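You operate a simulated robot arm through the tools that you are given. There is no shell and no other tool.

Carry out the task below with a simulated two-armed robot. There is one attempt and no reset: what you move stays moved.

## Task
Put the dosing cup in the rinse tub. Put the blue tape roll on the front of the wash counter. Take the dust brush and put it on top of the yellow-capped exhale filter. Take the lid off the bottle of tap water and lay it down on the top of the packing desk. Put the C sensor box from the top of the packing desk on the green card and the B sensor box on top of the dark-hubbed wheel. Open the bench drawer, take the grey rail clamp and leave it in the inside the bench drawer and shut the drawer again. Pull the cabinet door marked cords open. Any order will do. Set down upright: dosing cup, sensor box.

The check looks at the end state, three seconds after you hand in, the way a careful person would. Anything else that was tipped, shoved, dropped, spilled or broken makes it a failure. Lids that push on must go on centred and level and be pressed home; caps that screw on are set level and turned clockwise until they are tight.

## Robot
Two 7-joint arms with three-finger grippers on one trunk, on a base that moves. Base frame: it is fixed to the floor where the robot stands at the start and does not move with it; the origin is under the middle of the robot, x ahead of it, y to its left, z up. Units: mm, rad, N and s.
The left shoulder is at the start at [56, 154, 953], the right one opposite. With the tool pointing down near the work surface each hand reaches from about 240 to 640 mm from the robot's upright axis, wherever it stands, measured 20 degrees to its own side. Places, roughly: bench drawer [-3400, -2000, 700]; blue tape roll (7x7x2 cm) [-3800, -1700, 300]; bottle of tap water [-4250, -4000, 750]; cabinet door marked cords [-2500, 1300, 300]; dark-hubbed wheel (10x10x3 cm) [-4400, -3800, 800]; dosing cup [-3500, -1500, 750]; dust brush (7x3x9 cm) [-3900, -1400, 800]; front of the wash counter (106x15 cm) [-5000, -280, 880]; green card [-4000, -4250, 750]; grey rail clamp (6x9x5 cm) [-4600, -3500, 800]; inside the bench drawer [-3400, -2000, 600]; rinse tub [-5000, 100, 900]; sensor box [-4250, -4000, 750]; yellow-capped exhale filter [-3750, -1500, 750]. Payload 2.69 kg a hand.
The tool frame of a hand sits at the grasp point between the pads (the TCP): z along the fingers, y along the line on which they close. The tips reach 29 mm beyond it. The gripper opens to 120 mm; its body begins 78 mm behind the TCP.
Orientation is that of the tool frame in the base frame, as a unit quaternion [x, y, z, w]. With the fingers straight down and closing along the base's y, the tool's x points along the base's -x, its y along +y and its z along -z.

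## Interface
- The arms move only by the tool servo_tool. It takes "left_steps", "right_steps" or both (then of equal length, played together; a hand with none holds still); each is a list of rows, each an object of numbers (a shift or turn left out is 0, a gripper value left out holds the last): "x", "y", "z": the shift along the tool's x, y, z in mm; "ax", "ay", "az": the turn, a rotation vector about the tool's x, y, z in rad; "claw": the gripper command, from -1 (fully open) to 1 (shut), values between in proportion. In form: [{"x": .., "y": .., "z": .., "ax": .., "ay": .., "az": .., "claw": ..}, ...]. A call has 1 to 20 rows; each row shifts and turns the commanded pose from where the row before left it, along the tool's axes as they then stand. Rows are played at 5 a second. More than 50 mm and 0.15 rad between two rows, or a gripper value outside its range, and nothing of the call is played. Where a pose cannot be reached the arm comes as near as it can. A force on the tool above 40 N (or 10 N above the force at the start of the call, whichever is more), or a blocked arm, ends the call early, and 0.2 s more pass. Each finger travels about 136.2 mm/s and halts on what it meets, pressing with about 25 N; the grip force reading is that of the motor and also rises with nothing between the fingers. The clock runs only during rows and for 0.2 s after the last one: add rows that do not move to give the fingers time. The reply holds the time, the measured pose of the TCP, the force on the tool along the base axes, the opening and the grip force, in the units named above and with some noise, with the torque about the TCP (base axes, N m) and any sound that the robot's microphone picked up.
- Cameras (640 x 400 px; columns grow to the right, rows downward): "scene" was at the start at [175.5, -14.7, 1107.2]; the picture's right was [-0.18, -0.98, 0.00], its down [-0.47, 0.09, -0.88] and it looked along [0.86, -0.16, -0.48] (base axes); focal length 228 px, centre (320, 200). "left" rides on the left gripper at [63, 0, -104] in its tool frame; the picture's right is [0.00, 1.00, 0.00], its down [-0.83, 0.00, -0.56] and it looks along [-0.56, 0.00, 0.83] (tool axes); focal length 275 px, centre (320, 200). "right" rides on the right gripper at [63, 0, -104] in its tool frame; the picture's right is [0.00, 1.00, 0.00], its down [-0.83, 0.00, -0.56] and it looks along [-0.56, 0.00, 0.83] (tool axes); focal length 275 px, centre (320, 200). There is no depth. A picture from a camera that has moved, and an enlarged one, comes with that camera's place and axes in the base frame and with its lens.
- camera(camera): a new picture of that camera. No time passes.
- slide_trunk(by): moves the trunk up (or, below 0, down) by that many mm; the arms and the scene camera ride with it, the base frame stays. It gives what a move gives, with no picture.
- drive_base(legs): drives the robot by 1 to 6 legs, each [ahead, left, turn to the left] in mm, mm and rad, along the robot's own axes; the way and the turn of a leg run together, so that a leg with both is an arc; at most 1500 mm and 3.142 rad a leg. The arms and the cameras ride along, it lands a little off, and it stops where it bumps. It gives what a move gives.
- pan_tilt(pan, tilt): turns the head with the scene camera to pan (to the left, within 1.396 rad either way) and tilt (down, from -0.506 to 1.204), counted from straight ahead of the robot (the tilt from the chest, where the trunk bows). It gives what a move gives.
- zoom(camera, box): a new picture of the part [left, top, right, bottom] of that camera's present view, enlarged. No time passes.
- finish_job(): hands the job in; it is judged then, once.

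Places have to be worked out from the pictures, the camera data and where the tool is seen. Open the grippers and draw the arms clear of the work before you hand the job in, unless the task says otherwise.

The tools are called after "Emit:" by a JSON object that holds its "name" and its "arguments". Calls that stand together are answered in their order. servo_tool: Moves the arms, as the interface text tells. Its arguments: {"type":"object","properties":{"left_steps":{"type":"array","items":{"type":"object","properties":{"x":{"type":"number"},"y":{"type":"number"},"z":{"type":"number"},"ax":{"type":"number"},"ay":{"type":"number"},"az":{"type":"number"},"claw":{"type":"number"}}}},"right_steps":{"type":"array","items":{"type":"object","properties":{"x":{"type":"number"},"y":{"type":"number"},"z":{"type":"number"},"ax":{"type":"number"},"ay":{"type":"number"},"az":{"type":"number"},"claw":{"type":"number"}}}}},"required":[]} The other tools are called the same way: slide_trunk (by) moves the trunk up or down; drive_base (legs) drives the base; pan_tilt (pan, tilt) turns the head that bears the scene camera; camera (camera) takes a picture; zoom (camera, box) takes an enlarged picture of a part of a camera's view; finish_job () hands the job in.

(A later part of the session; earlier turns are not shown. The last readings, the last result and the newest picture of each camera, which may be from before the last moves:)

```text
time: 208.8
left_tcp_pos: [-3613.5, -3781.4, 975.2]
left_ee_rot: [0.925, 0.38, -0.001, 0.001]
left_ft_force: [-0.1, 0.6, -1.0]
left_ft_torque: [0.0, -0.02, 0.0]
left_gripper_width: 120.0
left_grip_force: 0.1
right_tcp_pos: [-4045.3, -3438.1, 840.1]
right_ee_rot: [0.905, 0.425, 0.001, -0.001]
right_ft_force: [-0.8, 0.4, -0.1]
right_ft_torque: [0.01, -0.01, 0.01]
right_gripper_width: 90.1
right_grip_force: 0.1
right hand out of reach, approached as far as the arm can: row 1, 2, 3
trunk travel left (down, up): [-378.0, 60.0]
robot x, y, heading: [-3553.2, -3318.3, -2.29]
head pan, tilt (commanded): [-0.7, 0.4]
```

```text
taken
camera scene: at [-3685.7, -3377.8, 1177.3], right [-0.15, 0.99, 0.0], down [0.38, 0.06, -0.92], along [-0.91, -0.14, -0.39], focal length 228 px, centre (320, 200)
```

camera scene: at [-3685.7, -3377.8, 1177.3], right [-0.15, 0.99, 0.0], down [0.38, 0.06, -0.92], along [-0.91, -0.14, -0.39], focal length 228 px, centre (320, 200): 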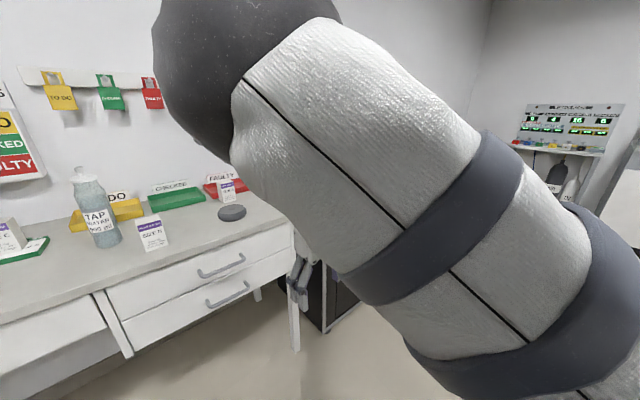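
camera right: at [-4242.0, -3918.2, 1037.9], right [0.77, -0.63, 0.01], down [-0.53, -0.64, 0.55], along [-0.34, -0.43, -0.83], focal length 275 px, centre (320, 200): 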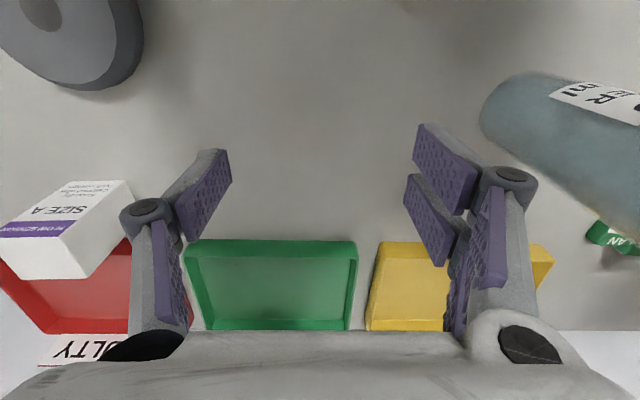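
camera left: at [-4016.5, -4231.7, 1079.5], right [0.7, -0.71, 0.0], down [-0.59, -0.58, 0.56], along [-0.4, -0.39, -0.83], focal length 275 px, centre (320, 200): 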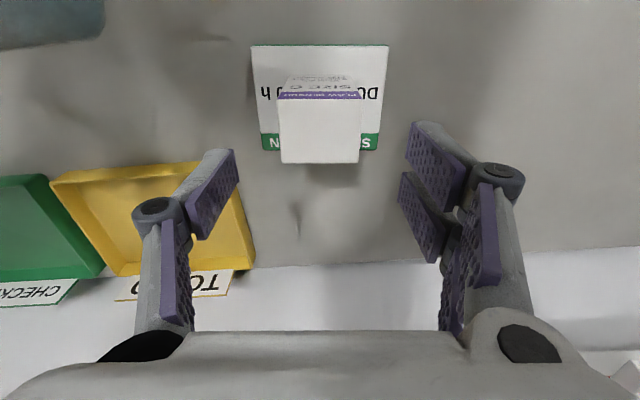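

The elbow swung back inward. I compare with the left arm, which is still in its good posture.

Emit:
{"name": "pan_tilt", "arguments": {"pan": 0.9, "tilt": 0.3}}

Emit:
{"name": "camera", "arguments": {"camera": "scene"}}

Emit:
{"name": "pan_tilt", "arguments": {"pan": -1.3, "tilt": 0.3}}

Emit:
{"name": "camera", "arguments": {"camera": "scene"}}

```text
time: 210.5
left_tcp_pos: [-3612.8, -3782.8, 975.8]
left_ee_rot: [0.925, 0.381, 0.0, 0.001]
left_ft_force: [-0.4, 0.3, 0.4]
left_ft_torque: [0.0, -0.03, 0.0]
left_gripper_width: 120.1
left_grip_force: 0.1
right_tcp_pos: [-4045.6, -3437.9, 838.7]
right_ee_rot: [0.905, 0.426, -0.002, 0.0]
right_ft_force: [-0.3, -0.6, 0.5]
right_ft_torque: [0.0, -0.03, 0.01]
right_gripper_width: 89.7
right_grip_force: 0.0
trunk travel left (down, up): [-378.0, 60.0]
robot x, y, heading: [-3554.5, -3317.7, -2.29]
head pan, tilt (commanded): [0.901, 0.3]
```

```text
taken
camera scene: at [-3577.4, -3455.8, 1186.5], right [-0.98, -0.18, 0.0], down [-0.05, 0.29, -0.96], along [0.17, -0.94, -0.3], focal length 228 px, centre (320, 200)
```

scene: 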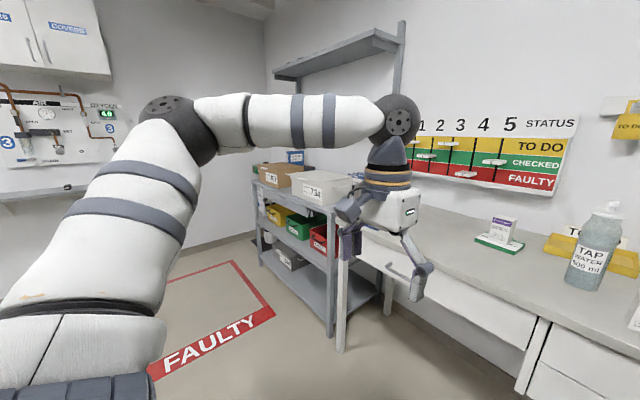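

```text
time: 212.6
left_tcp_pos: [-3612.9, -3783.5, 976.0]
left_ee_rot: [0.925, 0.381, 0.0, 0.001]
left_ft_force: [1.5, 1.1, 0.4]
left_ft_torque: [-0.01, 0.02, -0.03]
left_gripper_width: 119.9
left_grip_force: 0.0
right_tcp_pos: [-4045.9, -3437.9, 839.0]
right_ee_rot: [0.905, 0.425, -0.001, 0.0]
right_ft_force: [-0.5, 1.2, -0.8]
right_ft_torque: [0.05, 0.0, 0.04]
right_gripper_width: 90.2
right_grip_force: 0.1
trunk travel left (down, up): [-378.0, 60.0]
robot x, y, heading: [-3555.0, -3317.3, -2.289]
head pan, tilt (commanded): [-1.3, 0.3]
```

```text
taken
camera scene: at [-3678.4, -3323.6, 1186.5], right [0.43, 0.9, 0.0], down [0.27, -0.13, -0.96], along [-0.86, 0.41, -0.3], focal length 228 px, centre (320, 200)
```

scene: 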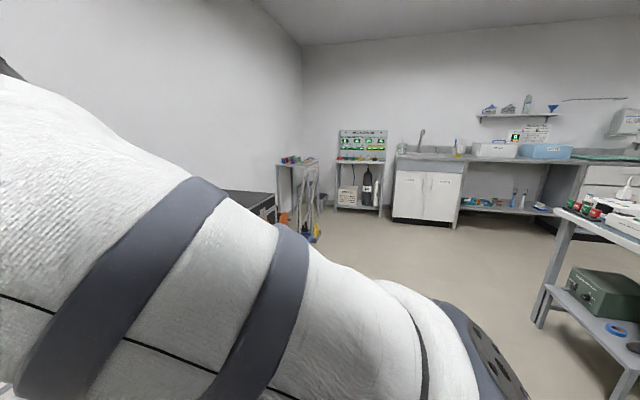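

I try a ratchet: turning the right hand far counter-clockwise about the vertical so its wrist limit drags the forearm/elbow round to the outer side.

Emit:
{"name": "servo_tool", "arguments": {"right_steps": [{"az": -0.15}, {"az": -0.15}, {"az": -0.15}, {"az": -0.15}, {"az": -0.15}, {"az": -0.15}, {"az": -0.15}, {"az": -0.15}, {"az": -0.15}, {"az": -0.15}, {"az": -0.15}, {"az": -0.15}, {"az": -0.15}, {"az": -0.15}, {}]}}

Emit:
{"name": "pan_tilt", "arguments": {"pan": -0.7, "tilt": 0.3}}

Emit:
{"name": "camera", "arguments": {"camera": "scene"}}

```text
time: 215.8
left_tcp_pos: [-3613.4, -3781.7, 975.8]
left_ee_rot: [0.925, 0.38, 0.0, 0.0]
left_ft_force: [0.4, -0.1, 0.0]
left_ft_torque: [-0.01, 0.0, 0.03]
left_gripper_width: 120.1
left_grip_force: 0.1
right_tcp_pos: [-4044.2, -3437.9, 838.4]
right_ee_rot: [0.081, 0.997, 0.0, -0.001]
right_ft_force: [-0.8, -0.4, 0.3]
right_ft_torque: [-0.01, 0.01, 0.04]
right_gripper_width: 90.1
right_grip_force: 0.1
trunk travel left (down, up): [-378.0, 60.0]
robot x, y, heading: [-3554.3, -3318.0, -2.293]
head pan, tilt (commanded): [-1.3, 0.3]
```

```text
time: 216.8
left_tcp_pos: [-3614.4, -3782.5, 974.4]
left_ee_rot: [0.925, 0.38, -0.001, 0.0]
left_ft_force: [0.3, -0.2, -0.2]
left_ft_torque: [0.0, 0.0, 0.01]
left_gripper_width: 120.1
left_grip_force: 0.0
right_tcp_pos: [-4045.9, -3437.3, 838.7]
right_ee_rot: [0.082, 0.997, 0.0, -0.001]
right_ft_force: [-0.2, -0.2, -0.2]
right_ft_torque: [-0.05, 0.01, 0.02]
right_gripper_width: 89.9
right_grip_force: 0.0
trunk travel left (down, up): [-378.0, 60.0]
robot x, y, heading: [-3558.0, -3319.5, -2.289]
head pan, tilt (commanded): [-0.7, 0.3]
```

```text
taken
camera scene: at [-3686.5, -3378.1, 1186.5], right [-0.15, 0.99, 0.0], down [0.29, 0.04, -0.96], along [-0.94, -0.14, -0.3], focal length 228 px, centre (320, 200)
```

scene: 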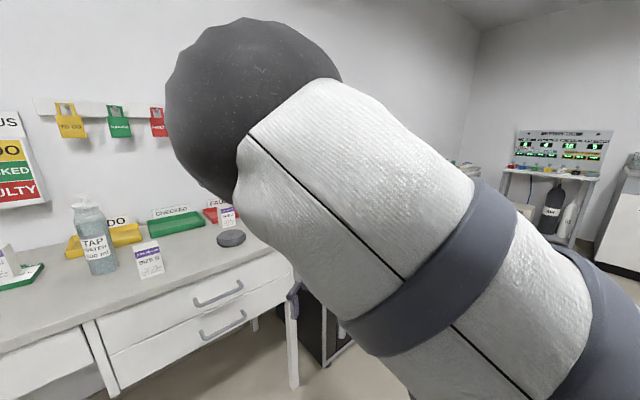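

No wrist limit there. I undo that turn, pitch the fingers forward again (which put the elbow up/right before), and will then go down by way of pointing left instead.

Emit:
{"name": "servo_tool", "arguments": {"right_steps": [{"az": 0.15}, {"az": 0.15}, {"az": 0.15}, {"az": 0.15}, {"az": 0.15}, {"az": 0.15}, {"az": 0.15}, {"az": 0.15}, {"az": 0.15}, {"az": 0.15}, {"az": 0.15}, {"az": 0.15}, {"az": 0.15}, {"az": 0.15}, {}]}}

Emit:
{"name": "servo_tool", "arguments": {"right_steps": [{"y": -20, "ay": -0.1405}, {"y": -20, "ay": -0.1405}, {"y": -20, "ay": -0.1405}, {"y": -20, "ay": -0.1405}, {"y": -20, "ay": -0.1405}, {"ay": -0.1405}, {"ay": -0.1405}, {"ay": -0.1405}, {"ay": -0.1405}, {"ay": -0.1405}, {"ay": -0.1405}, {}]}}

Emit:
{"name": "camera", "arguments": {"camera": "scene"}}

```text
time: 220.0
left_tcp_pos: [-3612.9, -3783.1, 975.2]
left_ee_rot: [0.925, 0.38, -0.001, 0.001]
left_ft_force: [0.8, -1.0, -0.4]
left_ft_torque: [-0.01, 0.03, 0.0]
left_gripper_width: 119.8
left_grip_force: 0.1
right_tcp_pos: [-4044.7, -3437.5, 839.4]
right_ee_rot: [0.906, 0.424, -0.001, 0.0]
right_ft_force: [-0.2, -0.5, 0.1]
right_ft_torque: [-0.01, -0.03, -0.04]
right_gripper_width: 89.6
right_grip_force: 0.0
trunk travel left (down, up): [-378.0, 60.0]
robot x, y, heading: [-3555.9, -3320.8, -2.291]
head pan, tilt (commanded): [-0.7, 0.3]
```

```text
time: 222.6
left_tcp_pos: [-3611.3, -3783.1, 975.5]
left_ee_rot: [0.925, 0.38, -0.001, 0.0]
left_ft_force: [-0.4, 1.4, 0.1]
left_ft_torque: [0.03, 0.03, 0.01]
left_gripper_width: 120.1
left_grip_force: 0.0
right_tcp_pos: [-4121.9, -3374.6, 839.3]
right_ee_rot: [0.647, 0.305, -0.633, 0.296]
right_ft_force: [-0.2, -0.4, 0.1]
right_ft_torque: [0.0, -0.02, -0.01]
right_gripper_width: 90.3
right_grip_force: 0.0
trunk travel left (down, up): [-378.0, 60.0]
robot x, y, heading: [-3551.3, -3318.9, -2.287]
head pan, tilt (commanded): [-0.7, 0.3]
```

```text
taken
camera scene: at [-3686.4, -3378.2, 1186.5], right [-0.15, 0.99, 0.0], down [0.29, 0.04, -0.96], along [-0.94, -0.15, -0.3], focal length 228 px, centre (320, 200)
```

scene: 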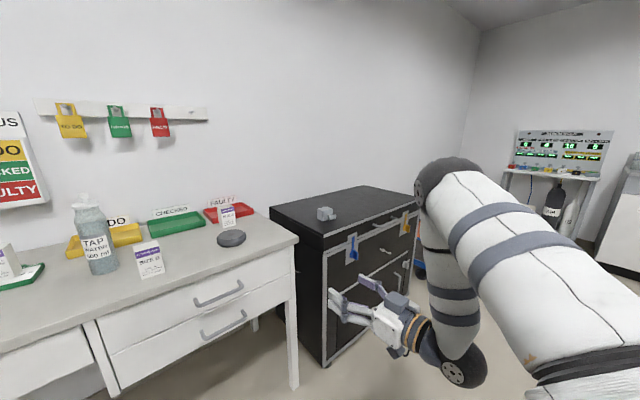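

Now I yaw the hand so its fingers point left (towards the body's centre).

Emit:
{"name": "servo_tool", "arguments": {"right_steps": [{"ax": -0.14, "y": 20}, {"ax": -0.14, "y": 20}, {"ax": -0.14, "y": 20}, {"ax": -0.14, "y": 15}, {"ax": -0.14}, {"ax": -0.14}, {"ax": -0.14}, {"ax": -0.14}, {"ax": -0.14}, {"ax": -0.14}, {"ax": -0.14}, {}]}}

Emit:
{"name": "camera", "arguments": {"camera": "scene"}}

```text
time: 225.2
left_tcp_pos: [-3612.9, -3782.8, 974.7]
left_ee_rot: [0.925, 0.38, 0.0, 0.0]
left_ft_force: [-1.0, -0.6, -0.1]
left_ft_torque: [0.02, 0.01, 0.01]
left_gripper_width: 119.9
left_grip_force: 0.0
right_tcp_pos: [-4058.0, -3410.6, 838.8]
right_ee_rot: [0.258, 0.66, -0.241, 0.663]
right_ft_force: [0.6, 0.0, -0.3]
right_ft_torque: [-0.01, 0.0, 0.01]
right_gripper_width: 90.0
right_grip_force: 0.1
trunk travel left (down, up): [-378.0, 60.0]
robot x, y, heading: [-3551.9, -3320.0, -2.288]
head pan, tilt (commanded): [-0.7, 0.3]
```

```text
taken
camera scene: at [-3686.4, -3378.2, 1186.5], right [-0.15, 0.99, 0.0], down [0.29, 0.04, -0.96], along [-0.94, -0.15, -0.3], focal length 228 px, centre (320, 200)
```

scene: 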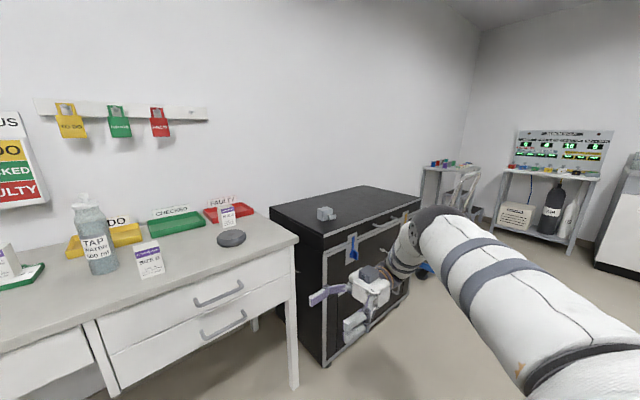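

The elbow now lies outward with the forearm pointing in. I roll the fingers down from here.

Emit:
{"name": "servo_tool", "arguments": {"right_steps": [{"ay": 0.14}, {"ay": 0.14}, {"ay": 0.14}, {"ay": 0.14}, {"ay": 0.14}, {"ay": 0.14}, {"ay": 0.14}, {"ay": 0.14}, {"ay": 0.14}, {"ay": 0.14}, {"ay": 0.14}, {}]}}

Emit:
{"name": "camera", "arguments": {"camera": "scene"}}

```text
time: 227.8
left_tcp_pos: [-3612.6, -3783.3, 975.7]
left_ee_rot: [0.925, 0.38, 0.0, 0.0]
left_ft_force: [-0.2, -0.2, 0.3]
left_ft_torque: [-0.01, 0.02, 0.01]
left_gripper_width: 120.0
left_grip_force: 0.1
right_tcp_pos: [-4057.7, -3409.7, 840.1]
right_ee_rot: [0.354, 0.935, 0.007, 0.016]
right_ft_force: [-0.6, 0.2, -0.2]
right_ft_torque: [0.0, 0.02, 0.0]
right_gripper_width: 89.9
right_grip_force: 0.1
trunk travel left (down, up): [-378.0, 60.0]
robot x, y, heading: [-3550.7, -3320.8, -2.291]
head pan, tilt (commanded): [-0.7, 0.3]
```

```text
taken
camera scene: at [-3686.7, -3378.3, 1186.4], right [-0.15, 0.99, 0.0], down [0.29, 0.04, -0.96], along [-0.94, -0.15, -0.3], focal length 228 px, centre (320, 200)
```

scene: 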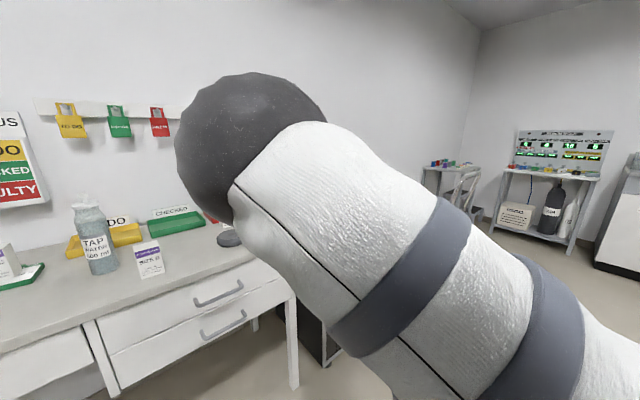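

The elbow fell inward again; it depends on where the wrist passes. I go back to fingers-forward and bring the hand to the central place where this posture was good before (≈540 ahead, 120 right), then pitch down there.

Emit:
{"name": "servo_tool", "arguments": {"right_steps": [{"ay": -0.14}, {"ay": -0.14}, {"ay": -0.14}, {"ay": -0.14}, {"ay": -0.14}, {"ay": -0.14}, {"ay": -0.14}, {"ay": -0.14}, {"ay": -0.14}, {"ay": -0.14}, {"ay": -0.14}, {}]}}

Emit:
{"name": "servo_tool", "arguments": {"right_steps": [{"ax": 0.14}, {"ax": 0.14}, {"ax": 0.14}, {"ax": 0.14}, {"ax": 0.14}, {"ax": 0.14}, {"ax": 0.14}, {"ax": 0.14}, {"ax": 0.14}, {"ax": 0.14}, {"ax": 0.14}, {}]}}

Emit:
{"name": "servo_tool", "arguments": {"right_steps": [{"z": 24, "y": 34}, {"z": 24, "y": 34}, {"z": 24, "y": 34}, {"z": 24, "y": 34}, {"z": 24, "y": 34}, {"y": 30}, {}]}}

Emit:
{"name": "camera", "arguments": {"camera": "scene"}}

```text
time: 230.4
left_tcp_pos: [-3612.2, -3783.2, 975.0]
left_ee_rot: [0.925, 0.381, 0.0, 0.0]
left_ft_force: [-0.9, 0.2, -0.3]
left_ft_torque: [0.03, -0.01, 0.0]
left_gripper_width: 119.8
left_grip_force: 0.0
right_tcp_pos: [-4056.1, -3409.5, 839.1]
right_ee_rot: [0.257, 0.659, -0.242, 0.664]
right_ft_force: [0.5, 0.0, -0.3]
right_ft_torque: [0.02, 0.0, -0.02]
right_gripper_width: 90.0
right_grip_force: 0.0
trunk travel left (down, up): [-378.0, 60.0]
robot x, y, heading: [-3553.5, -3318.2, -2.293]
head pan, tilt (commanded): [-0.7, 0.3]
```

```text
time: 233.0
left_tcp_pos: [-3613.1, -3782.6, 975.1]
left_ee_rot: [0.925, 0.381, -0.001, 0.001]
left_ft_force: [-0.2, 0.1, -0.1]
left_ft_torque: [-0.03, 0.01, 0.03]
left_gripper_width: 120.2
left_grip_force: 0.0
right_tcp_pos: [-4055.9, -3409.0, 839.9]
right_ee_rot: [0.648, 0.304, -0.632, 0.295]
right_ft_force: [0.4, 1.1, 0.0]
right_ft_torque: [0.0, -0.03, -0.03]
right_gripper_width: 90.0
right_grip_force: 0.0
trunk travel left (down, up): [-378.0, 60.0]
robot x, y, heading: [-3552.8, -3321.1, -2.29]
head pan, tilt (commanded): [-0.7, 0.3]
```

```text
time: 234.6
left_tcp_pos: [-3612.9, -3781.6, 975.1]
left_ee_rot: [0.925, 0.381, -0.001, 0.001]
left_ft_force: [-0.5, -0.8, 0.8]
left_ft_torque: [-0.03, 0.03, -0.01]
left_gripper_width: 120.3
left_grip_force: 0.0
right_tcp_pos: [-3979.9, -3629.5, 835.6]
right_ee_rot: [0.648, 0.305, -0.632, 0.297]
right_ft_force: [-0.2, -0.7, -0.5]
right_ft_torque: [0.0, 0.02, -0.03]
right_gripper_width: 90.1
right_grip_force: 0.1
trunk travel left (down, up): [-378.0, 60.0]
robot x, y, heading: [-3552.6, -3318.8, -2.289]
head pan, tilt (commanded): [-0.7, 0.3]
```

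```text
taken
camera scene: at [-3686.7, -3378.0, 1186.5], right [-0.15, 0.99, 0.0], down [0.29, 0.04, -0.96], along [-0.94, -0.15, -0.3], focal length 228 px, centre (320, 200)
```

scene: 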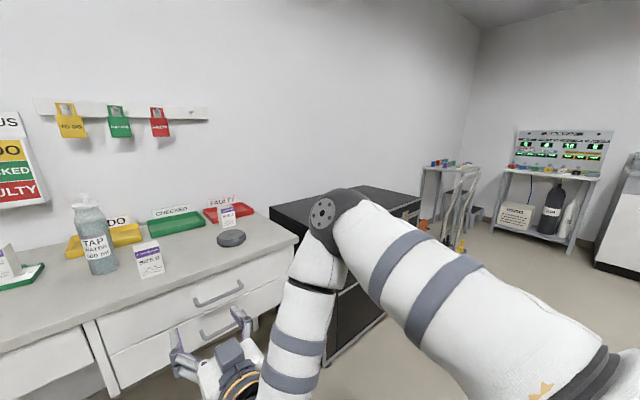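

Let me compare with a straight-ahead view.

Emit:
{"name": "pan_tilt", "arguments": {"pan": 0.0, "tilt": 0.5}}

Emit:
{"name": "camera", "arguments": {"camera": "scene"}}

```text
time: 235.7
left_tcp_pos: [-3611.9, -3781.9, 975.3]
left_ee_rot: [0.925, 0.381, -0.001, 0.001]
left_ft_force: [-0.3, -0.4, -0.3]
left_ft_torque: [-0.03, 0.01, -0.03]
left_gripper_width: 120.0
left_grip_force: 0.0
right_tcp_pos: [-3980.8, -3630.6, 836.7]
right_ee_rot: [0.647, 0.305, -0.632, 0.297]
right_ft_force: [0.4, -0.4, 0.8]
right_ft_torque: [-0.01, -0.01, 0.01]
right_gripper_width: 90.1
right_grip_force: 0.0
trunk travel left (down, up): [-378.0, 60.0]
robot x, y, heading: [-3553.8, -3319.6, -2.289]
head pan, tilt (commanded): [0.0, 0.499]
```

```text
taken
camera scene: at [-3654.2, -3432.4, 1168.1], right [-0.75, 0.66, 0.0], down [0.32, 0.36, -0.88], along [-0.58, -0.66, -0.48], focal length 228 px, centre (320, 200)
```

scene: 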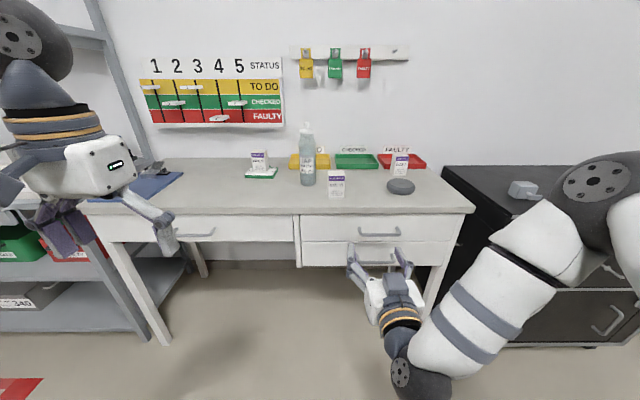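

This matches the good posture (elbow out right). I raise the hand to shoulder height here and pitch the fingers down.

Emit:
{"name": "servo_tool", "arguments": {"right_steps": [{"x": -45}, {"x": -45}, {"x": -45}, {"x": -45}, {"x": -40}, {}]}}

Emit:
{"name": "camera", "arguments": {"camera": "scene"}}

Emit:
{"name": "servo_tool", "arguments": {"right_steps": [{"ay": 0.14}, {"ay": 0.14}, {"ay": 0.14}, {"ay": 0.14}, {"ay": 0.14}, {"ay": 0.14}, {"ay": 0.14}, {"ay": 0.14}, {"ay": 0.14}, {"ay": 0.14}, {"ay": 0.14}, {}]}}

Emit:
{"name": "camera", "arguments": {"camera": "scene"}}

```text
time: 237.1
left_tcp_pos: [-3612.7, -3783.1, 974.7]
left_ee_rot: [0.925, 0.38, -0.001, -0.001]
left_ft_force: [0.0, 0.7, 0.1]
left_ft_torque: [0.03, 0.0, -0.02]
left_gripper_width: 120.2
left_grip_force: 0.0
right_tcp_pos: [-3982.2, -3635.3, 1056.3]
right_ee_rot: [0.647, 0.305, -0.633, 0.297]
right_ft_force: [0.0, 0.4, -0.7]
right_ft_torque: [-0.04, -0.02, 0.01]
right_gripper_width: 89.9
right_grip_force: 0.1
trunk travel left (down, up): [-378.0, 60.0]
robot x, y, heading: [-3551.3, -3319.4, -2.286]
head pan, tilt (commanded): [0.0, 0.499]
```

```text
taken
camera scene: at [-3653.8, -3432.7, 1168.0], right [-0.75, 0.66, 0.0], down [0.31, 0.36, -0.88], along [-0.58, -0.66, -0.48], focal length 228 px, centre (320, 200)
```

scene: 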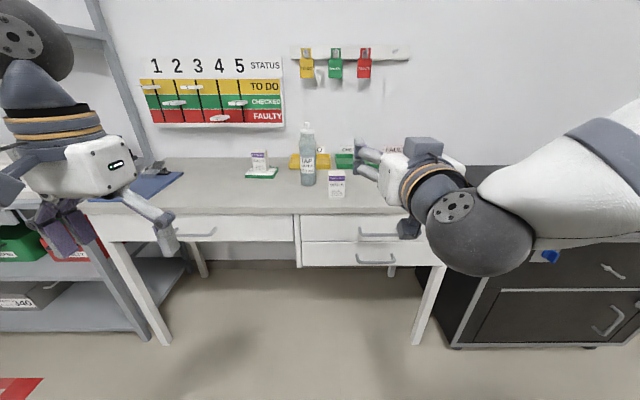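

```text
time: 239.7
left_tcp_pos: [-3612.8, -3782.0, 974.8]
left_ee_rot: [0.925, 0.379, -0.001, 0.0]
left_ft_force: [-0.4, 0.8, -0.2]
left_ft_torque: [-0.01, 0.02, 0.01]
left_gripper_width: 120.2
left_grip_force: 0.0
right_tcp_pos: [-3983.2, -3633.0, 1055.6]
right_ee_rot: [0.904, 0.428, -0.003, 0.001]
right_ft_force: [0.1, 0.0, -0.1]
right_ft_torque: [-0.04, -0.03, -0.02]
right_gripper_width: 89.9
right_grip_force: 0.0
trunk travel left (down, up): [-378.0, 60.0]
robot x, y, heading: [-3553.3, -3319.0, -2.289]
head pan, tilt (commanded): [0.0, 0.499]
```

```text
taken
camera scene: at [-3654.2, -3432.0, 1168.2], right [-0.75, 0.66, 0.0], down [0.32, 0.36, -0.88], along [-0.58, -0.66, -0.48], focal length 228 px, centre (320, 200)
```

scene: 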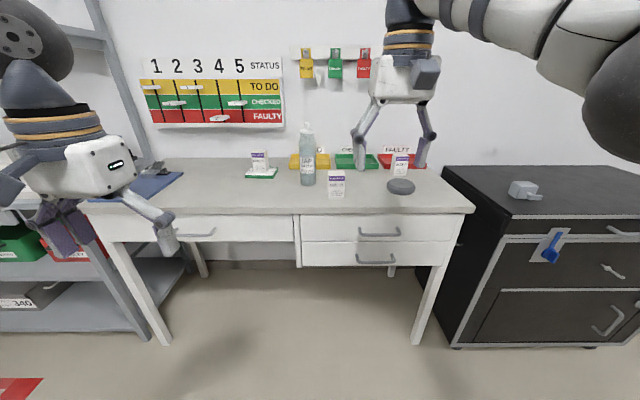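

The right arm is back in the good posture. I draw the hand in (high) and return to the desk spot.

Emit:
{"name": "servo_tool", "arguments": {"right_steps": [{"x": 45}, {"x": 45}, {"x": 45}, {"x": 40}, {"y": -40}, {"y": -30}, {}]}}

Emit:
{"name": "drive_base", "arguments": {"legs": [[500, 0, 0]]}}

Emit:
{"name": "pan_tilt", "arguments": {"pan": 0.0, "tilt": 0.6}}

Emit:
{"name": "camera", "arguments": {"camera": "scene"}}

Emit:
{"name": "camera", "arguments": {"camera": "right"}}

```text
time: 241.2
left_tcp_pos: [-3612.2, -3783.4, 974.6]
left_ee_rot: [0.925, 0.381, 0.0, 0.0]
left_ft_force: [0.4, -0.2, -0.9]
left_ft_torque: [-0.01, -0.01, -0.02]
left_gripper_width: 119.9
left_grip_force: 0.0
right_tcp_pos: [-3925.2, -3454.0, 1053.7]
right_ee_rot: [0.905, 0.426, -0.003, 0.001]
right_ft_force: [-0.6, 0.2, -0.1]
right_ft_torque: [0.03, 0.04, 0.02]
right_gripper_width: 89.9
right_grip_force: 0.1
trunk travel left (down, up): [-378.0, 60.0]
robot x, y, heading: [-3555.5, -3321.0, -2.294]
head pan, tilt (commanded): [0.0, 0.499]
```

```text
time: 244.2
left_tcp_pos: [-3940.5, -4155.7, 974.9]
left_ee_rot: [0.925, 0.379, -0.001, 0.0]
left_ft_force: [-0.4, 0.0, -1.4]
left_ft_torque: [0.04, -0.02, 0.0]
left_gripper_width: 120.2
left_grip_force: 0.1
right_tcp_pos: [-4252.9, -3826.6, 1054.5]
right_ee_rot: [0.906, 0.424, -0.003, 0.001]
right_ft_force: [-0.2, 0.7, -0.2]
right_ft_torque: [0.02, -0.01, 0.0]
right_gripper_width: 90.0
right_grip_force: 0.0
trunk travel left (down, up): [-378.0, 60.0]
robot x, y, heading: [-3879.5, -3692.0, -2.293]
head pan, tilt (commanded): [0.0, 0.499]
```

```text
time: 244.8
left_tcp_pos: [-3940.6, -4156.2, 976.0]
left_ee_rot: [0.925, 0.379, 0.0, 0.001]
left_ft_force: [0.5, 0.1, -0.3]
left_ft_torque: [0.04, 0.02, 0.02]
left_gripper_width: 120.0
left_grip_force: 0.0
right_tcp_pos: [-4250.8, -3827.6, 1055.1]
right_ee_rot: [0.906, 0.423, -0.003, 0.0]
right_ft_force: [0.3, 0.1, 0.5]
right_ft_torque: [-0.02, -0.01, 0.01]
right_gripper_width: 89.8
right_grip_force: 0.0
trunk travel left (down, up): [-378.0, 60.0]
robot x, y, heading: [-3880.8, -3690.2, -2.292]
head pan, tilt (commanded): [0.0, 0.6]
```

```text
taken
camera scene: at [-3979.5, -3803.4, 1159.0], right [-0.75, 0.66, 0.0], down [0.37, 0.42, -0.83], along [-0.54, -0.62, -0.56], focal length 228 px, centre (320, 200)
```

scene: 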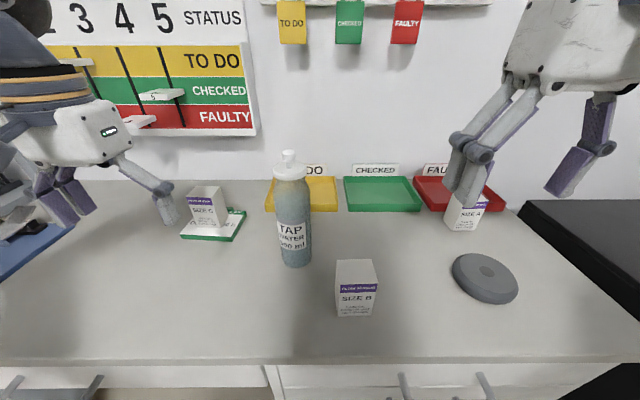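

```text
taken
camera right: at [-4210.7, -3777.9, 1158.8], right [0.77, -0.64, 0.0], down [-0.53, -0.64, 0.56], along [-0.36, -0.43, -0.83], focal length 275 px, centre (320, 200)
```

right: 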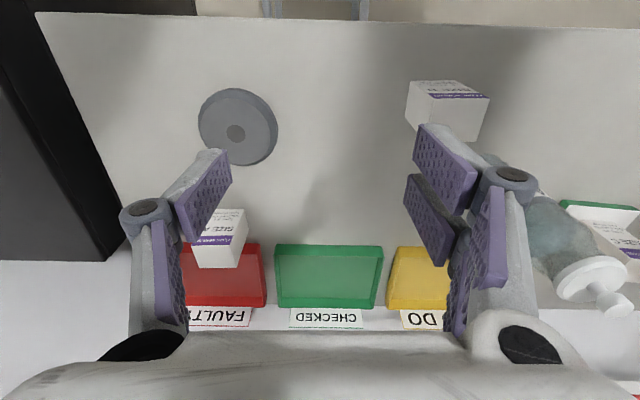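

I move the right hand above box B at full height and check.

Emit:
{"name": "servo_tool", "arguments": {"right_steps": [{"x": -8.1, "y": 44.8}, {"x": -8.1, "y": 44.8}, {"x": -8.1, "y": 44.8}, {"z": 40}, {"z": 40}, {}]}}

Emit:
{"name": "camera", "arguments": {"camera": "right"}}

Emit:
{"name": "camera", "arguments": {"camera": "scene"}}

```text
time: 246.2
left_tcp_pos: [-3940.7, -4155.8, 976.2]
left_ee_rot: [0.925, 0.379, -0.001, 0.0]
left_ft_force: [-0.4, -0.2, -0.4]
left_ft_torque: [0.0, -0.01, 0.02]
left_gripper_width: 119.9
left_grip_force: 0.0
right_tcp_pos: [-4165.6, -3932.4, 972.4]
right_ee_rot: [0.905, 0.424, -0.003, 0.001]
right_ft_force: [0.0, -0.4, -0.1]
right_ft_torque: [-0.03, 0.03, -0.01]
right_gripper_width: 90.0
right_grip_force: 0.1
trunk travel left (down, up): [-378.0, 60.0]
robot x, y, heading: [-3882.7, -3692.0, -2.289]
head pan, tilt (commanded): [0.0, 0.6]
```

```text
taken
camera right: at [-4124.0, -3883.4, 1077.7], right [0.77, -0.64, 0.0], down [-0.53, -0.64, 0.56], along [-0.36, -0.43, -0.83], focal length 275 px, centre (320, 200)
```

right: 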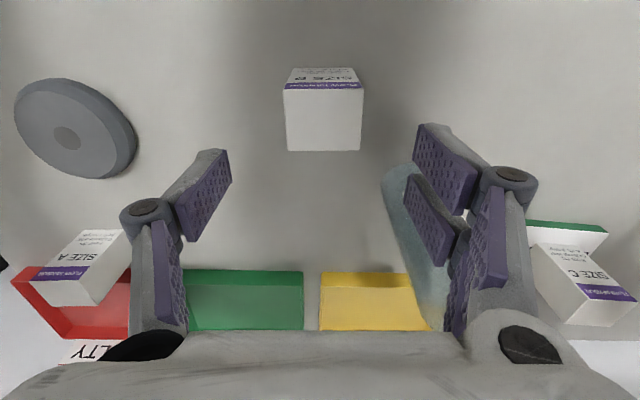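

```text
taken
camera scene: at [-3979.4, -3803.3, 1159.1], right [-0.75, 0.66, 0.0], down [0.37, 0.42, -0.83], along [-0.54, -0.62, -0.56], focal length 228 px, centre (320, 200)
```

scene: 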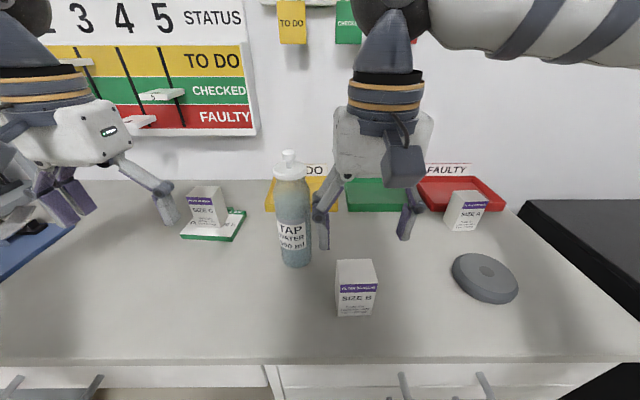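

Aligned within 3 mm. I descend to z≈852 and close on box B.

Emit:
{"name": "servo_tool", "arguments": {"right_steps": [{"y": 3, "az": 0.02}, {"z": 40}, {"z": 40}, {"z": 40}, {}]}}

Emit:
{"name": "camera", "arguments": {"camera": "right"}}

Emit:
{"name": "camera", "arguments": {"camera": "scene"}}

```text
time: 247.4
left_tcp_pos: [-3940.4, -4155.9, 974.8]
left_ee_rot: [0.925, 0.379, 0.0, 0.001]
left_ft_force: [0.5, 0.3, 0.1]
left_ft_torque: [0.02, 0.01, -0.04]
left_gripper_width: 119.8
left_grip_force: 0.0
right_tcp_pos: [-4162.1, -3934.0, 852.9]
right_ee_rot: [0.91, 0.415, -0.003, 0.0]
right_ft_force: [-1.7, -0.3, -0.5]
right_ft_torque: [0.01, -0.01, 0.0]
right_gripper_width: 90.0
right_grip_force: 0.0
trunk travel left (down, up): [-378.0, 60.0]
robot x, y, heading: [-3879.0, -3691.6, -2.29]
head pan, tilt (commanded): [0.0, 0.6]
```

```text
taken
camera right: at [-4120.2, -3886.0, 957.9], right [0.76, -0.65, 0.0], down [-0.54, -0.63, 0.56], along [-0.37, -0.43, -0.83], focal length 275 px, centre (320, 200)
```

right: 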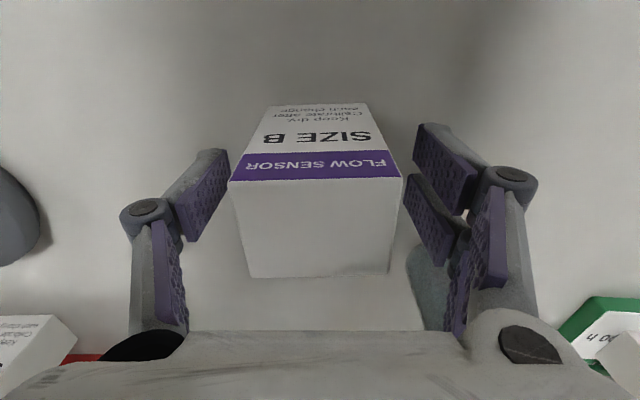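

```text
taken
camera scene: at [-3979.4, -3803.3, 1159.1], right [-0.75, 0.66, 0.0], down [0.37, 0.42, -0.83], along [-0.54, -0.62, -0.56], focal length 228 px, centre (320, 200)
```

scene: 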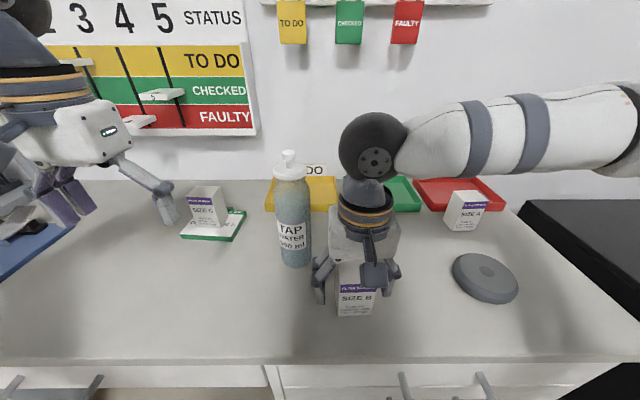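

Box B is between the fingers. I close, then lift.

Emit:
{"name": "servo_tool", "arguments": {"right_steps": [{"y": -2}, {"claw": 0.0}, {"claw": 0.3}, {"claw": 0.6}, {}, {}]}}

Emit:
{"name": "servo_tool", "arguments": {"right_steps": [{"z": -30}, {"z": -40}, {"z": -10}, {}]}}

Emit:
{"name": "camera", "arguments": {"camera": "scene"}}

```text
time: 248.8
left_tcp_pos: [-3940.0, -4155.5, 974.0]
left_ee_rot: [0.926, 0.379, -0.001, 0.001]
left_ft_force: [0.0, -1.0, 0.1]
left_ft_torque: [0.0, -0.04, 0.0]
left_gripper_width: 120.1
left_grip_force: 0.0
right_tcp_pos: [-4165.1, -3933.5, 853.2]
right_ee_rot: [0.909, 0.416, -0.003, 0.001]
right_ft_force: [0.1, -0.3, 0.6]
right_ft_torque: [-0.04, -0.05, -0.03]
right_gripper_width: 54.3
right_grip_force: 24.7
trunk travel left (down, up): [-378.0, 60.0]
robot x, y, heading: [-3882.1, -3693.3, -2.292]
head pan, tilt (commanded): [0.0, 0.6]
```

```text
time: 249.8
left_tcp_pos: [-3941.1, -4155.6, 975.4]
left_ee_rot: [0.926, 0.379, 0.0, 0.001]
left_ft_force: [0.0, 0.4, -0.1]
left_ft_torque: [0.01, -0.02, -0.03]
left_gripper_width: 119.9
left_grip_force: 0.1
right_tcp_pos: [-4164.5, -3932.8, 935.2]
right_ee_rot: [0.91, 0.415, -0.003, 0.001]
right_ft_force: [-0.1, 0.1, -1.0]
right_ft_torque: [0.0, 0.01, 0.0]
right_gripper_width: 54.1
right_grip_force: 24.6
trunk travel left (down, up): [-378.0, 60.0]
robot x, y, heading: [-3880.4, -3693.9, -2.294]
head pan, tilt (commanded): [0.0, 0.6]
```

```text
taken
camera scene: at [-3979.5, -3803.4, 1159.0], right [-0.75, 0.66, 0.0], down [0.37, 0.42, -0.83], along [-0.54, -0.62, -0.56], focal length 228 px, centre (320, 200)
```

scene: 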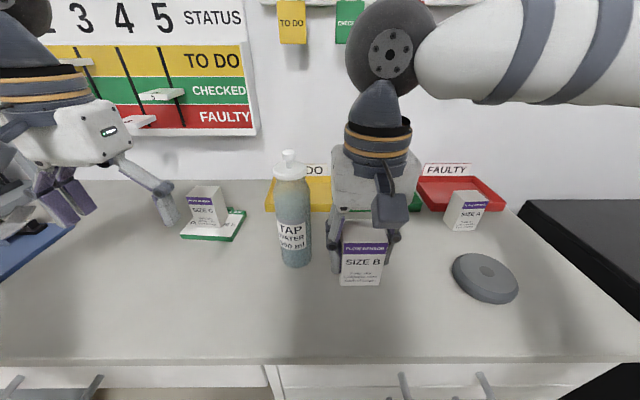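

I carry box B over the wheel (delta ≈ 39 ahead, 240 right).

Emit:
{"name": "servo_tool", "arguments": {"right_steps": [{"y": -40, "x": -6.5}, {"y": -40, "x": -6.5}, {"y": -40, "x": -6.5}, {"y": -40, "x": -6.5}, {"y": -40, "x": -6.5}, {"y": -40, "x": -6.5}, {}, {}]}}

Emit:
{"name": "camera", "arguments": {"camera": "right"}}

Emit:
{"name": "zoom", "arguments": {"camera": "scene", "box": [380, 140, 600, 330]}}

```text
time: 251.7
left_tcp_pos: [-3940.2, -4155.5, 976.2]
left_ee_rot: [0.926, 0.378, 0.0, 0.0]
left_ft_force: [-0.1, 0.4, -0.8]
left_ft_torque: [0.0, 0.01, -0.03]
left_gripper_width: 120.0
left_grip_force: 0.1
right_tcp_pos: [-4371.5, -3806.1, 937.4]
right_ee_rot: [0.909, 0.416, -0.003, 0.001]
right_ft_force: [-0.2, -0.5, -1.2]
right_ft_torque: [-0.01, -0.01, -0.04]
right_gripper_width: 54.3
right_grip_force: 24.9
trunk travel left (down, up): [-378.0, 60.0]
robot x, y, heading: [-3882.1, -3694.1, -2.294]
head pan, tilt (commanded): [0.0, 0.6]
```

```text
taken
camera right: at [-4327.5, -3756.9, 1041.2], right [0.76, -0.65, 0.0], down [-0.54, -0.63, 0.56], along [-0.37, -0.43, -0.83], focal length 275 px, centre (320, 200)
```

right: 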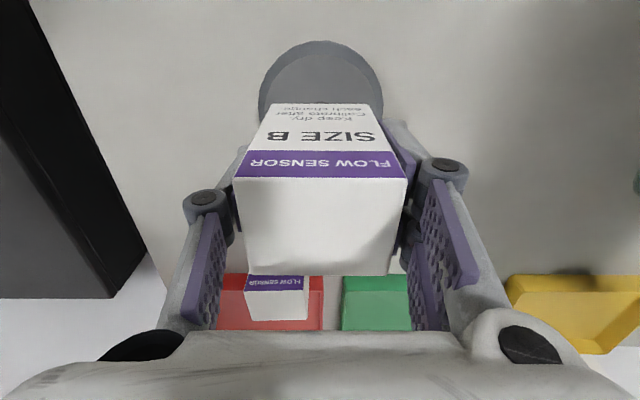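

```text
2.11 times, centred on (490, 235) of scene
camera zoom: at [-3979.6, -3803.3, 1159.0], right [-0.75, 0.66, 0.0], down [0.37, 0.42, -0.83], along [-0.54, -0.62, -0.56], focal length 479 px, centre (-38, 126)
```

zoom: 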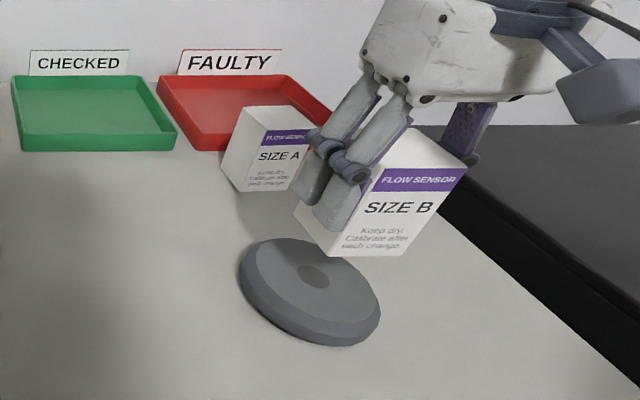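

Well centred over the hub. I lower most of the way, then in small steps to contact.

Emit:
{"name": "servo_tool", "arguments": {"right_steps": [{"z": 25}, {"z": 20}, {"z": 3}, {}, {}]}}

Emit:
{"name": "servo_tool", "arguments": {"right_steps": [{"z": 2}, {}, {}]}}

Emit:
{"name": "servo_tool", "arguments": {"right_steps": [{"z": 2}, {}, {}]}}

```text
time: 252.8
left_tcp_pos: [-3940.6, -4157.1, 975.2]
left_ee_rot: [0.925, 0.379, -0.001, 0.0]
left_ft_force: [-0.2, -0.3, -0.5]
left_ft_torque: [0.0, 0.03, 0.0]
left_gripper_width: 120.1
left_grip_force: 0.2
right_tcp_pos: [-4371.5, -3805.5, 888.0]
right_ee_rot: [0.909, 0.416, -0.004, 0.001]
right_ft_force: [0.1, 0.0, -0.9]
right_ft_torque: [-0.01, 0.03, -0.01]
right_gripper_width: 54.4
right_grip_force: 24.8
trunk travel left (down, up): [-378.0, 60.0]
robot x, y, heading: [-3880.4, -3693.0, -2.289]
head pan, tilt (commanded): [0.0, 0.6]
```

```text
time: 253.7
left_tcp_pos: [-3939.2, -4154.6, 975.2]
left_ee_rot: [0.925, 0.379, -0.001, 0.001]
left_ft_force: [-0.2, -0.2, 0.6]
left_ft_torque: [0.0, 0.0, 0.0]
left_gripper_width: 119.7
left_grip_force: 0.1
right_tcp_pos: [-4371.1, -3804.6, 885.4]
right_ee_rot: [0.909, 0.416, -0.004, 0.0]
right_ft_force: [-0.2, 0.0, -0.9]
right_ft_torque: [-0.01, -0.01, 0.02]
right_gripper_width: 54.1
right_grip_force: 25.1
trunk travel left (down, up): [-378.0, 60.0]
robot x, y, heading: [-3881.3, -3696.3, -2.292]
head pan, tilt (commanded): [0.0, 0.6]
```

```text
time: 254.4
left_tcp_pos: [-3941.0, -4154.9, 974.7]
left_ee_rot: [0.926, 0.378, -0.001, 0.001]
left_ft_force: [0.0, -0.7, 0.3]
left_ft_torque: [0.01, -0.02, -0.01]
left_gripper_width: 120.1
left_grip_force: 0.1
right_tcp_pos: [-4371.3, -3804.8, 883.5]
right_ee_rot: [0.909, 0.416, -0.005, 0.001]
right_ft_force: [0.0, -0.5, 2.0]
right_ft_torque: [-0.03, -0.07, -0.03]
right_gripper_width: 54.1
right_grip_force: 25.5
trunk travel left (down, up): [-378.0, 60.0]
robot x, y, heading: [-3877.2, -3693.2, -2.29]
head pan, tilt (commanded): [0.0, 0.6]
```

Contact is beginning. One more small step, then I release and rise.

Emit:
{"name": "servo_tool", "arguments": {"right_steps": [{"z": 1}, {}, {}]}}

Emit:
{"name": "servo_tool", "arguments": {"right_steps": [{"claw": 0.05}, {"claw": -0.1}, {"claw": -0.4}, {}, {"z": -30}, {"z": -40}, {"z": -40}, {"z": -40}, {}]}}

Emit:
{"name": "zoom", "arguments": {"camera": "scene", "box": [380, 140, 600, 330]}}

Emit:
{"name": "camera", "arguments": {"camera": "right"}}

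```text
time: 255.2
left_tcp_pos: [-3939.9, -4155.5, 976.3]
left_ee_rot: [0.926, 0.378, -0.001, 0.001]
left_ft_force: [0.1, 0.1, -0.3]
left_ft_torque: [-0.01, 0.03, 0.0]
left_gripper_width: 119.8
left_grip_force: 0.1
right_tcp_pos: [-4371.6, -3806.3, 884.1]
right_ee_rot: [0.91, 0.415, -0.004, 0.002]
right_ft_force: [-1.4, 0.6, 14.5]
right_ft_torque: [0.09, -0.07, -0.02]
right_gripper_width: 54.3
right_grip_force: 25.1
trunk travel left (down, up): [-378.0, 60.0]
robot x, y, heading: [-3881.1, -3690.1, -2.296]
head pan, tilt (commanded): [0.0, 0.6]
```

```text
time: 257.2
left_tcp_pos: [-3940.7, -4155.6, 974.7]
left_ee_rot: [0.926, 0.378, 0.0, 0.0]
left_ft_force: [-0.6, -0.2, -0.5]
left_ft_torque: [0.0, 0.02, 0.0]
left_gripper_width: 120.0
left_grip_force: 0.1
right_tcp_pos: [-4370.9, -3805.1, 1032.0]
right_ee_rot: [0.909, 0.416, -0.004, 0.001]
right_ft_force: [0.1, 0.5, 0.7]
right_ft_torque: [-0.02, -0.01, 0.02]
right_gripper_width: 83.9
right_grip_force: 0.1
trunk travel left (down, up): [-378.0, 60.0]
robot x, y, heading: [-3879.3, -3689.9, -2.292]
head pan, tilt (commanded): [0.0, 0.6]
```

```text
2.11 times, centred on (490, 235) of scene
camera zoom: at [-3979.7, -3803.4, 1159.0], right [-0.75, 0.66, 0.0], down [0.37, 0.42, -0.82], along [-0.54, -0.62, -0.57], focal length 479 px, centre (-38, 126)
```

zoom: 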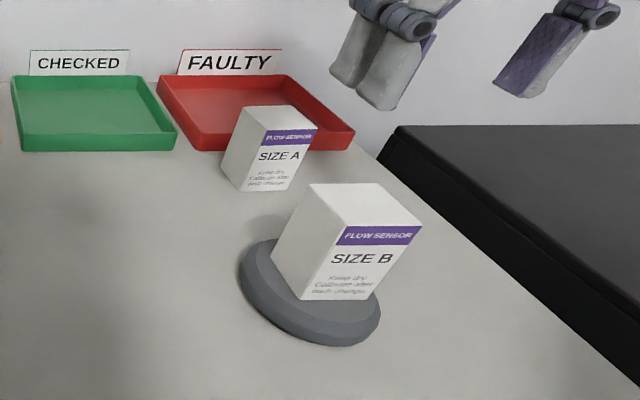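

```text
taken
camera right: at [-4328.4, -3757.0, 1136.9], right [0.76, -0.65, 0.0], down [-0.54, -0.63, 0.56], along [-0.37, -0.43, -0.83], focal length 275 px, centre (320, 200)
```

right: 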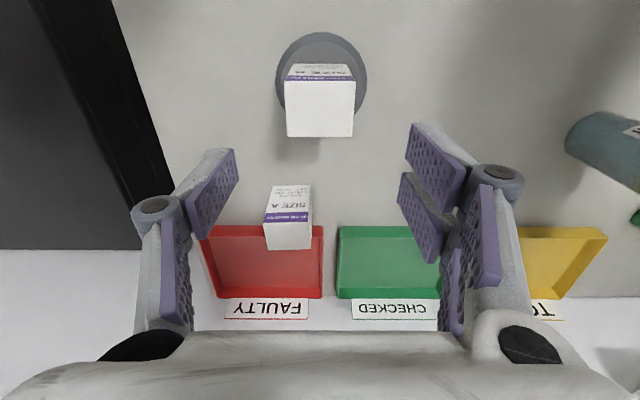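

Box B stands on the wheel. Next the bottle: I zoom in on its lid.

Emit:
{"name": "zoom", "arguments": {"camera": "scene", "box": [255, 140, 335, 280]}}

Emit:
{"name": "zoom", "arguments": {"camera": "left", "box": [0, 100, 320, 400]}}

```text
2.86 times, centred on (295, 210) of scene
camera zoom: at [-3979.7, -3803.4, 1159.0], right [-0.75, 0.66, 0.0], down [0.37, 0.42, -0.82], along [-0.54, -0.62, -0.57], focal length 650 px, centre (391, 171)
```

zoom: 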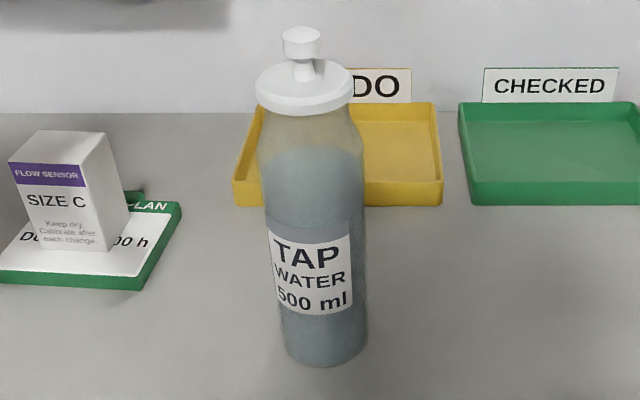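

```text
1.33 times, centred on (160, 250) of left
camera zoom: at [-3895.3, -4112.1, 1079.0], right [0.7, -0.72, 0.0], down [-0.59, -0.58, 0.56], along [-0.4, -0.39, -0.83], focal length 367 px, centre (533, 133)
```

zoom: 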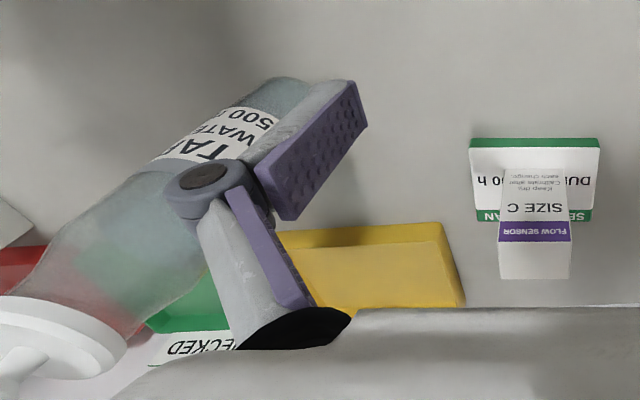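

The lid has a mushroom knob (Ø≈22, z≈1014–1030) on a disc (top z≈997), axis ≈ (-4151,-4072). I move the left hand further aside and bring the right hand high over the bottle.

Emit:
{"name": "servo_tool", "arguments": {"left_steps": [{"y": 40}, {"y": 40}, {"y": 20}, {}, {}, {}, {}, {}, {}, {}, {}, {}], "right_steps": [{"z": -45}, {"z": -20}, {"y": 0}, {"y": 42.6, "x": -7.2}, {"y": 42.6, "x": -7.2}, {"y": 42.6, "x": -7.2}, {"y": 42.6, "x": -7.2}, {"y": 42.6, "x": -7.2}, {"y": 42.6, "x": -7.2}, {"y": 42.6, "x": -7.2}, {"y": 42.6, "x": -7.2}, {}]}}

Emit:
{"name": "camera", "arguments": {"camera": "right"}}

Emit:
{"name": "camera", "arguments": {"camera": "scene"}}

```text
time: 259.9
left_tcp_pos: [-3869.4, -4225.9, 976.0]
left_ee_rot: [0.926, 0.378, -0.001, 0.001]
left_ft_force: [0.6, 0.2, 0.1]
left_ft_torque: [0.04, 0.01, 0.02]
left_gripper_width: 119.6
left_grip_force: 0.1
right_tcp_pos: [-4143.3, -4050.8, 1091.9]
right_ee_rot: [0.909, 0.416, -0.006, 0.001]
right_ft_force: [-0.5, -1.1, -0.2]
right_ft_torque: [0.01, 0.02, -0.02]
right_gripper_width: 83.9
right_grip_force: 0.1
right hand out of reach, approached as far as the arm can: row 11
trunk travel left (down, up): [-378.0, 60.0]
robot x, y, heading: [-3878.3, -3691.6, -2.291]
head pan, tilt (commanded): [0.0, 0.6]
```

```text
taken
camera right: at [-4100.6, -4002.1, 1195.2], right [0.76, -0.65, 0.0], down [-0.54, -0.63, 0.57], along [-0.37, -0.43, -0.82], focal length 275 px, centre (320, 200)
```

right: 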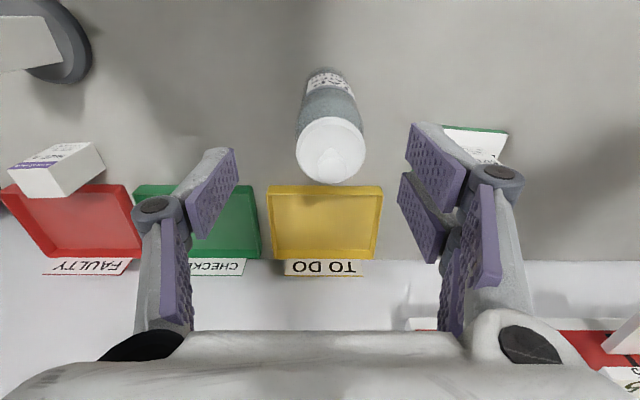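

```text
taken
camera scene: at [-3979.3, -3803.4, 1159.0], right [-0.75, 0.66, 0.0], down [0.37, 0.42, -0.83], along [-0.54, -0.62, -0.56], focal length 228 px, centre (320, 200)
```

scene: 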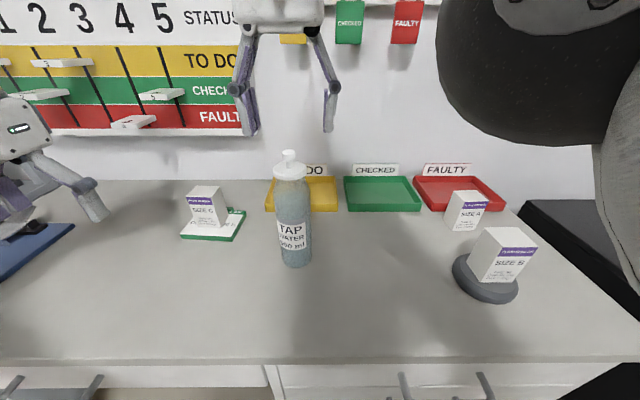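

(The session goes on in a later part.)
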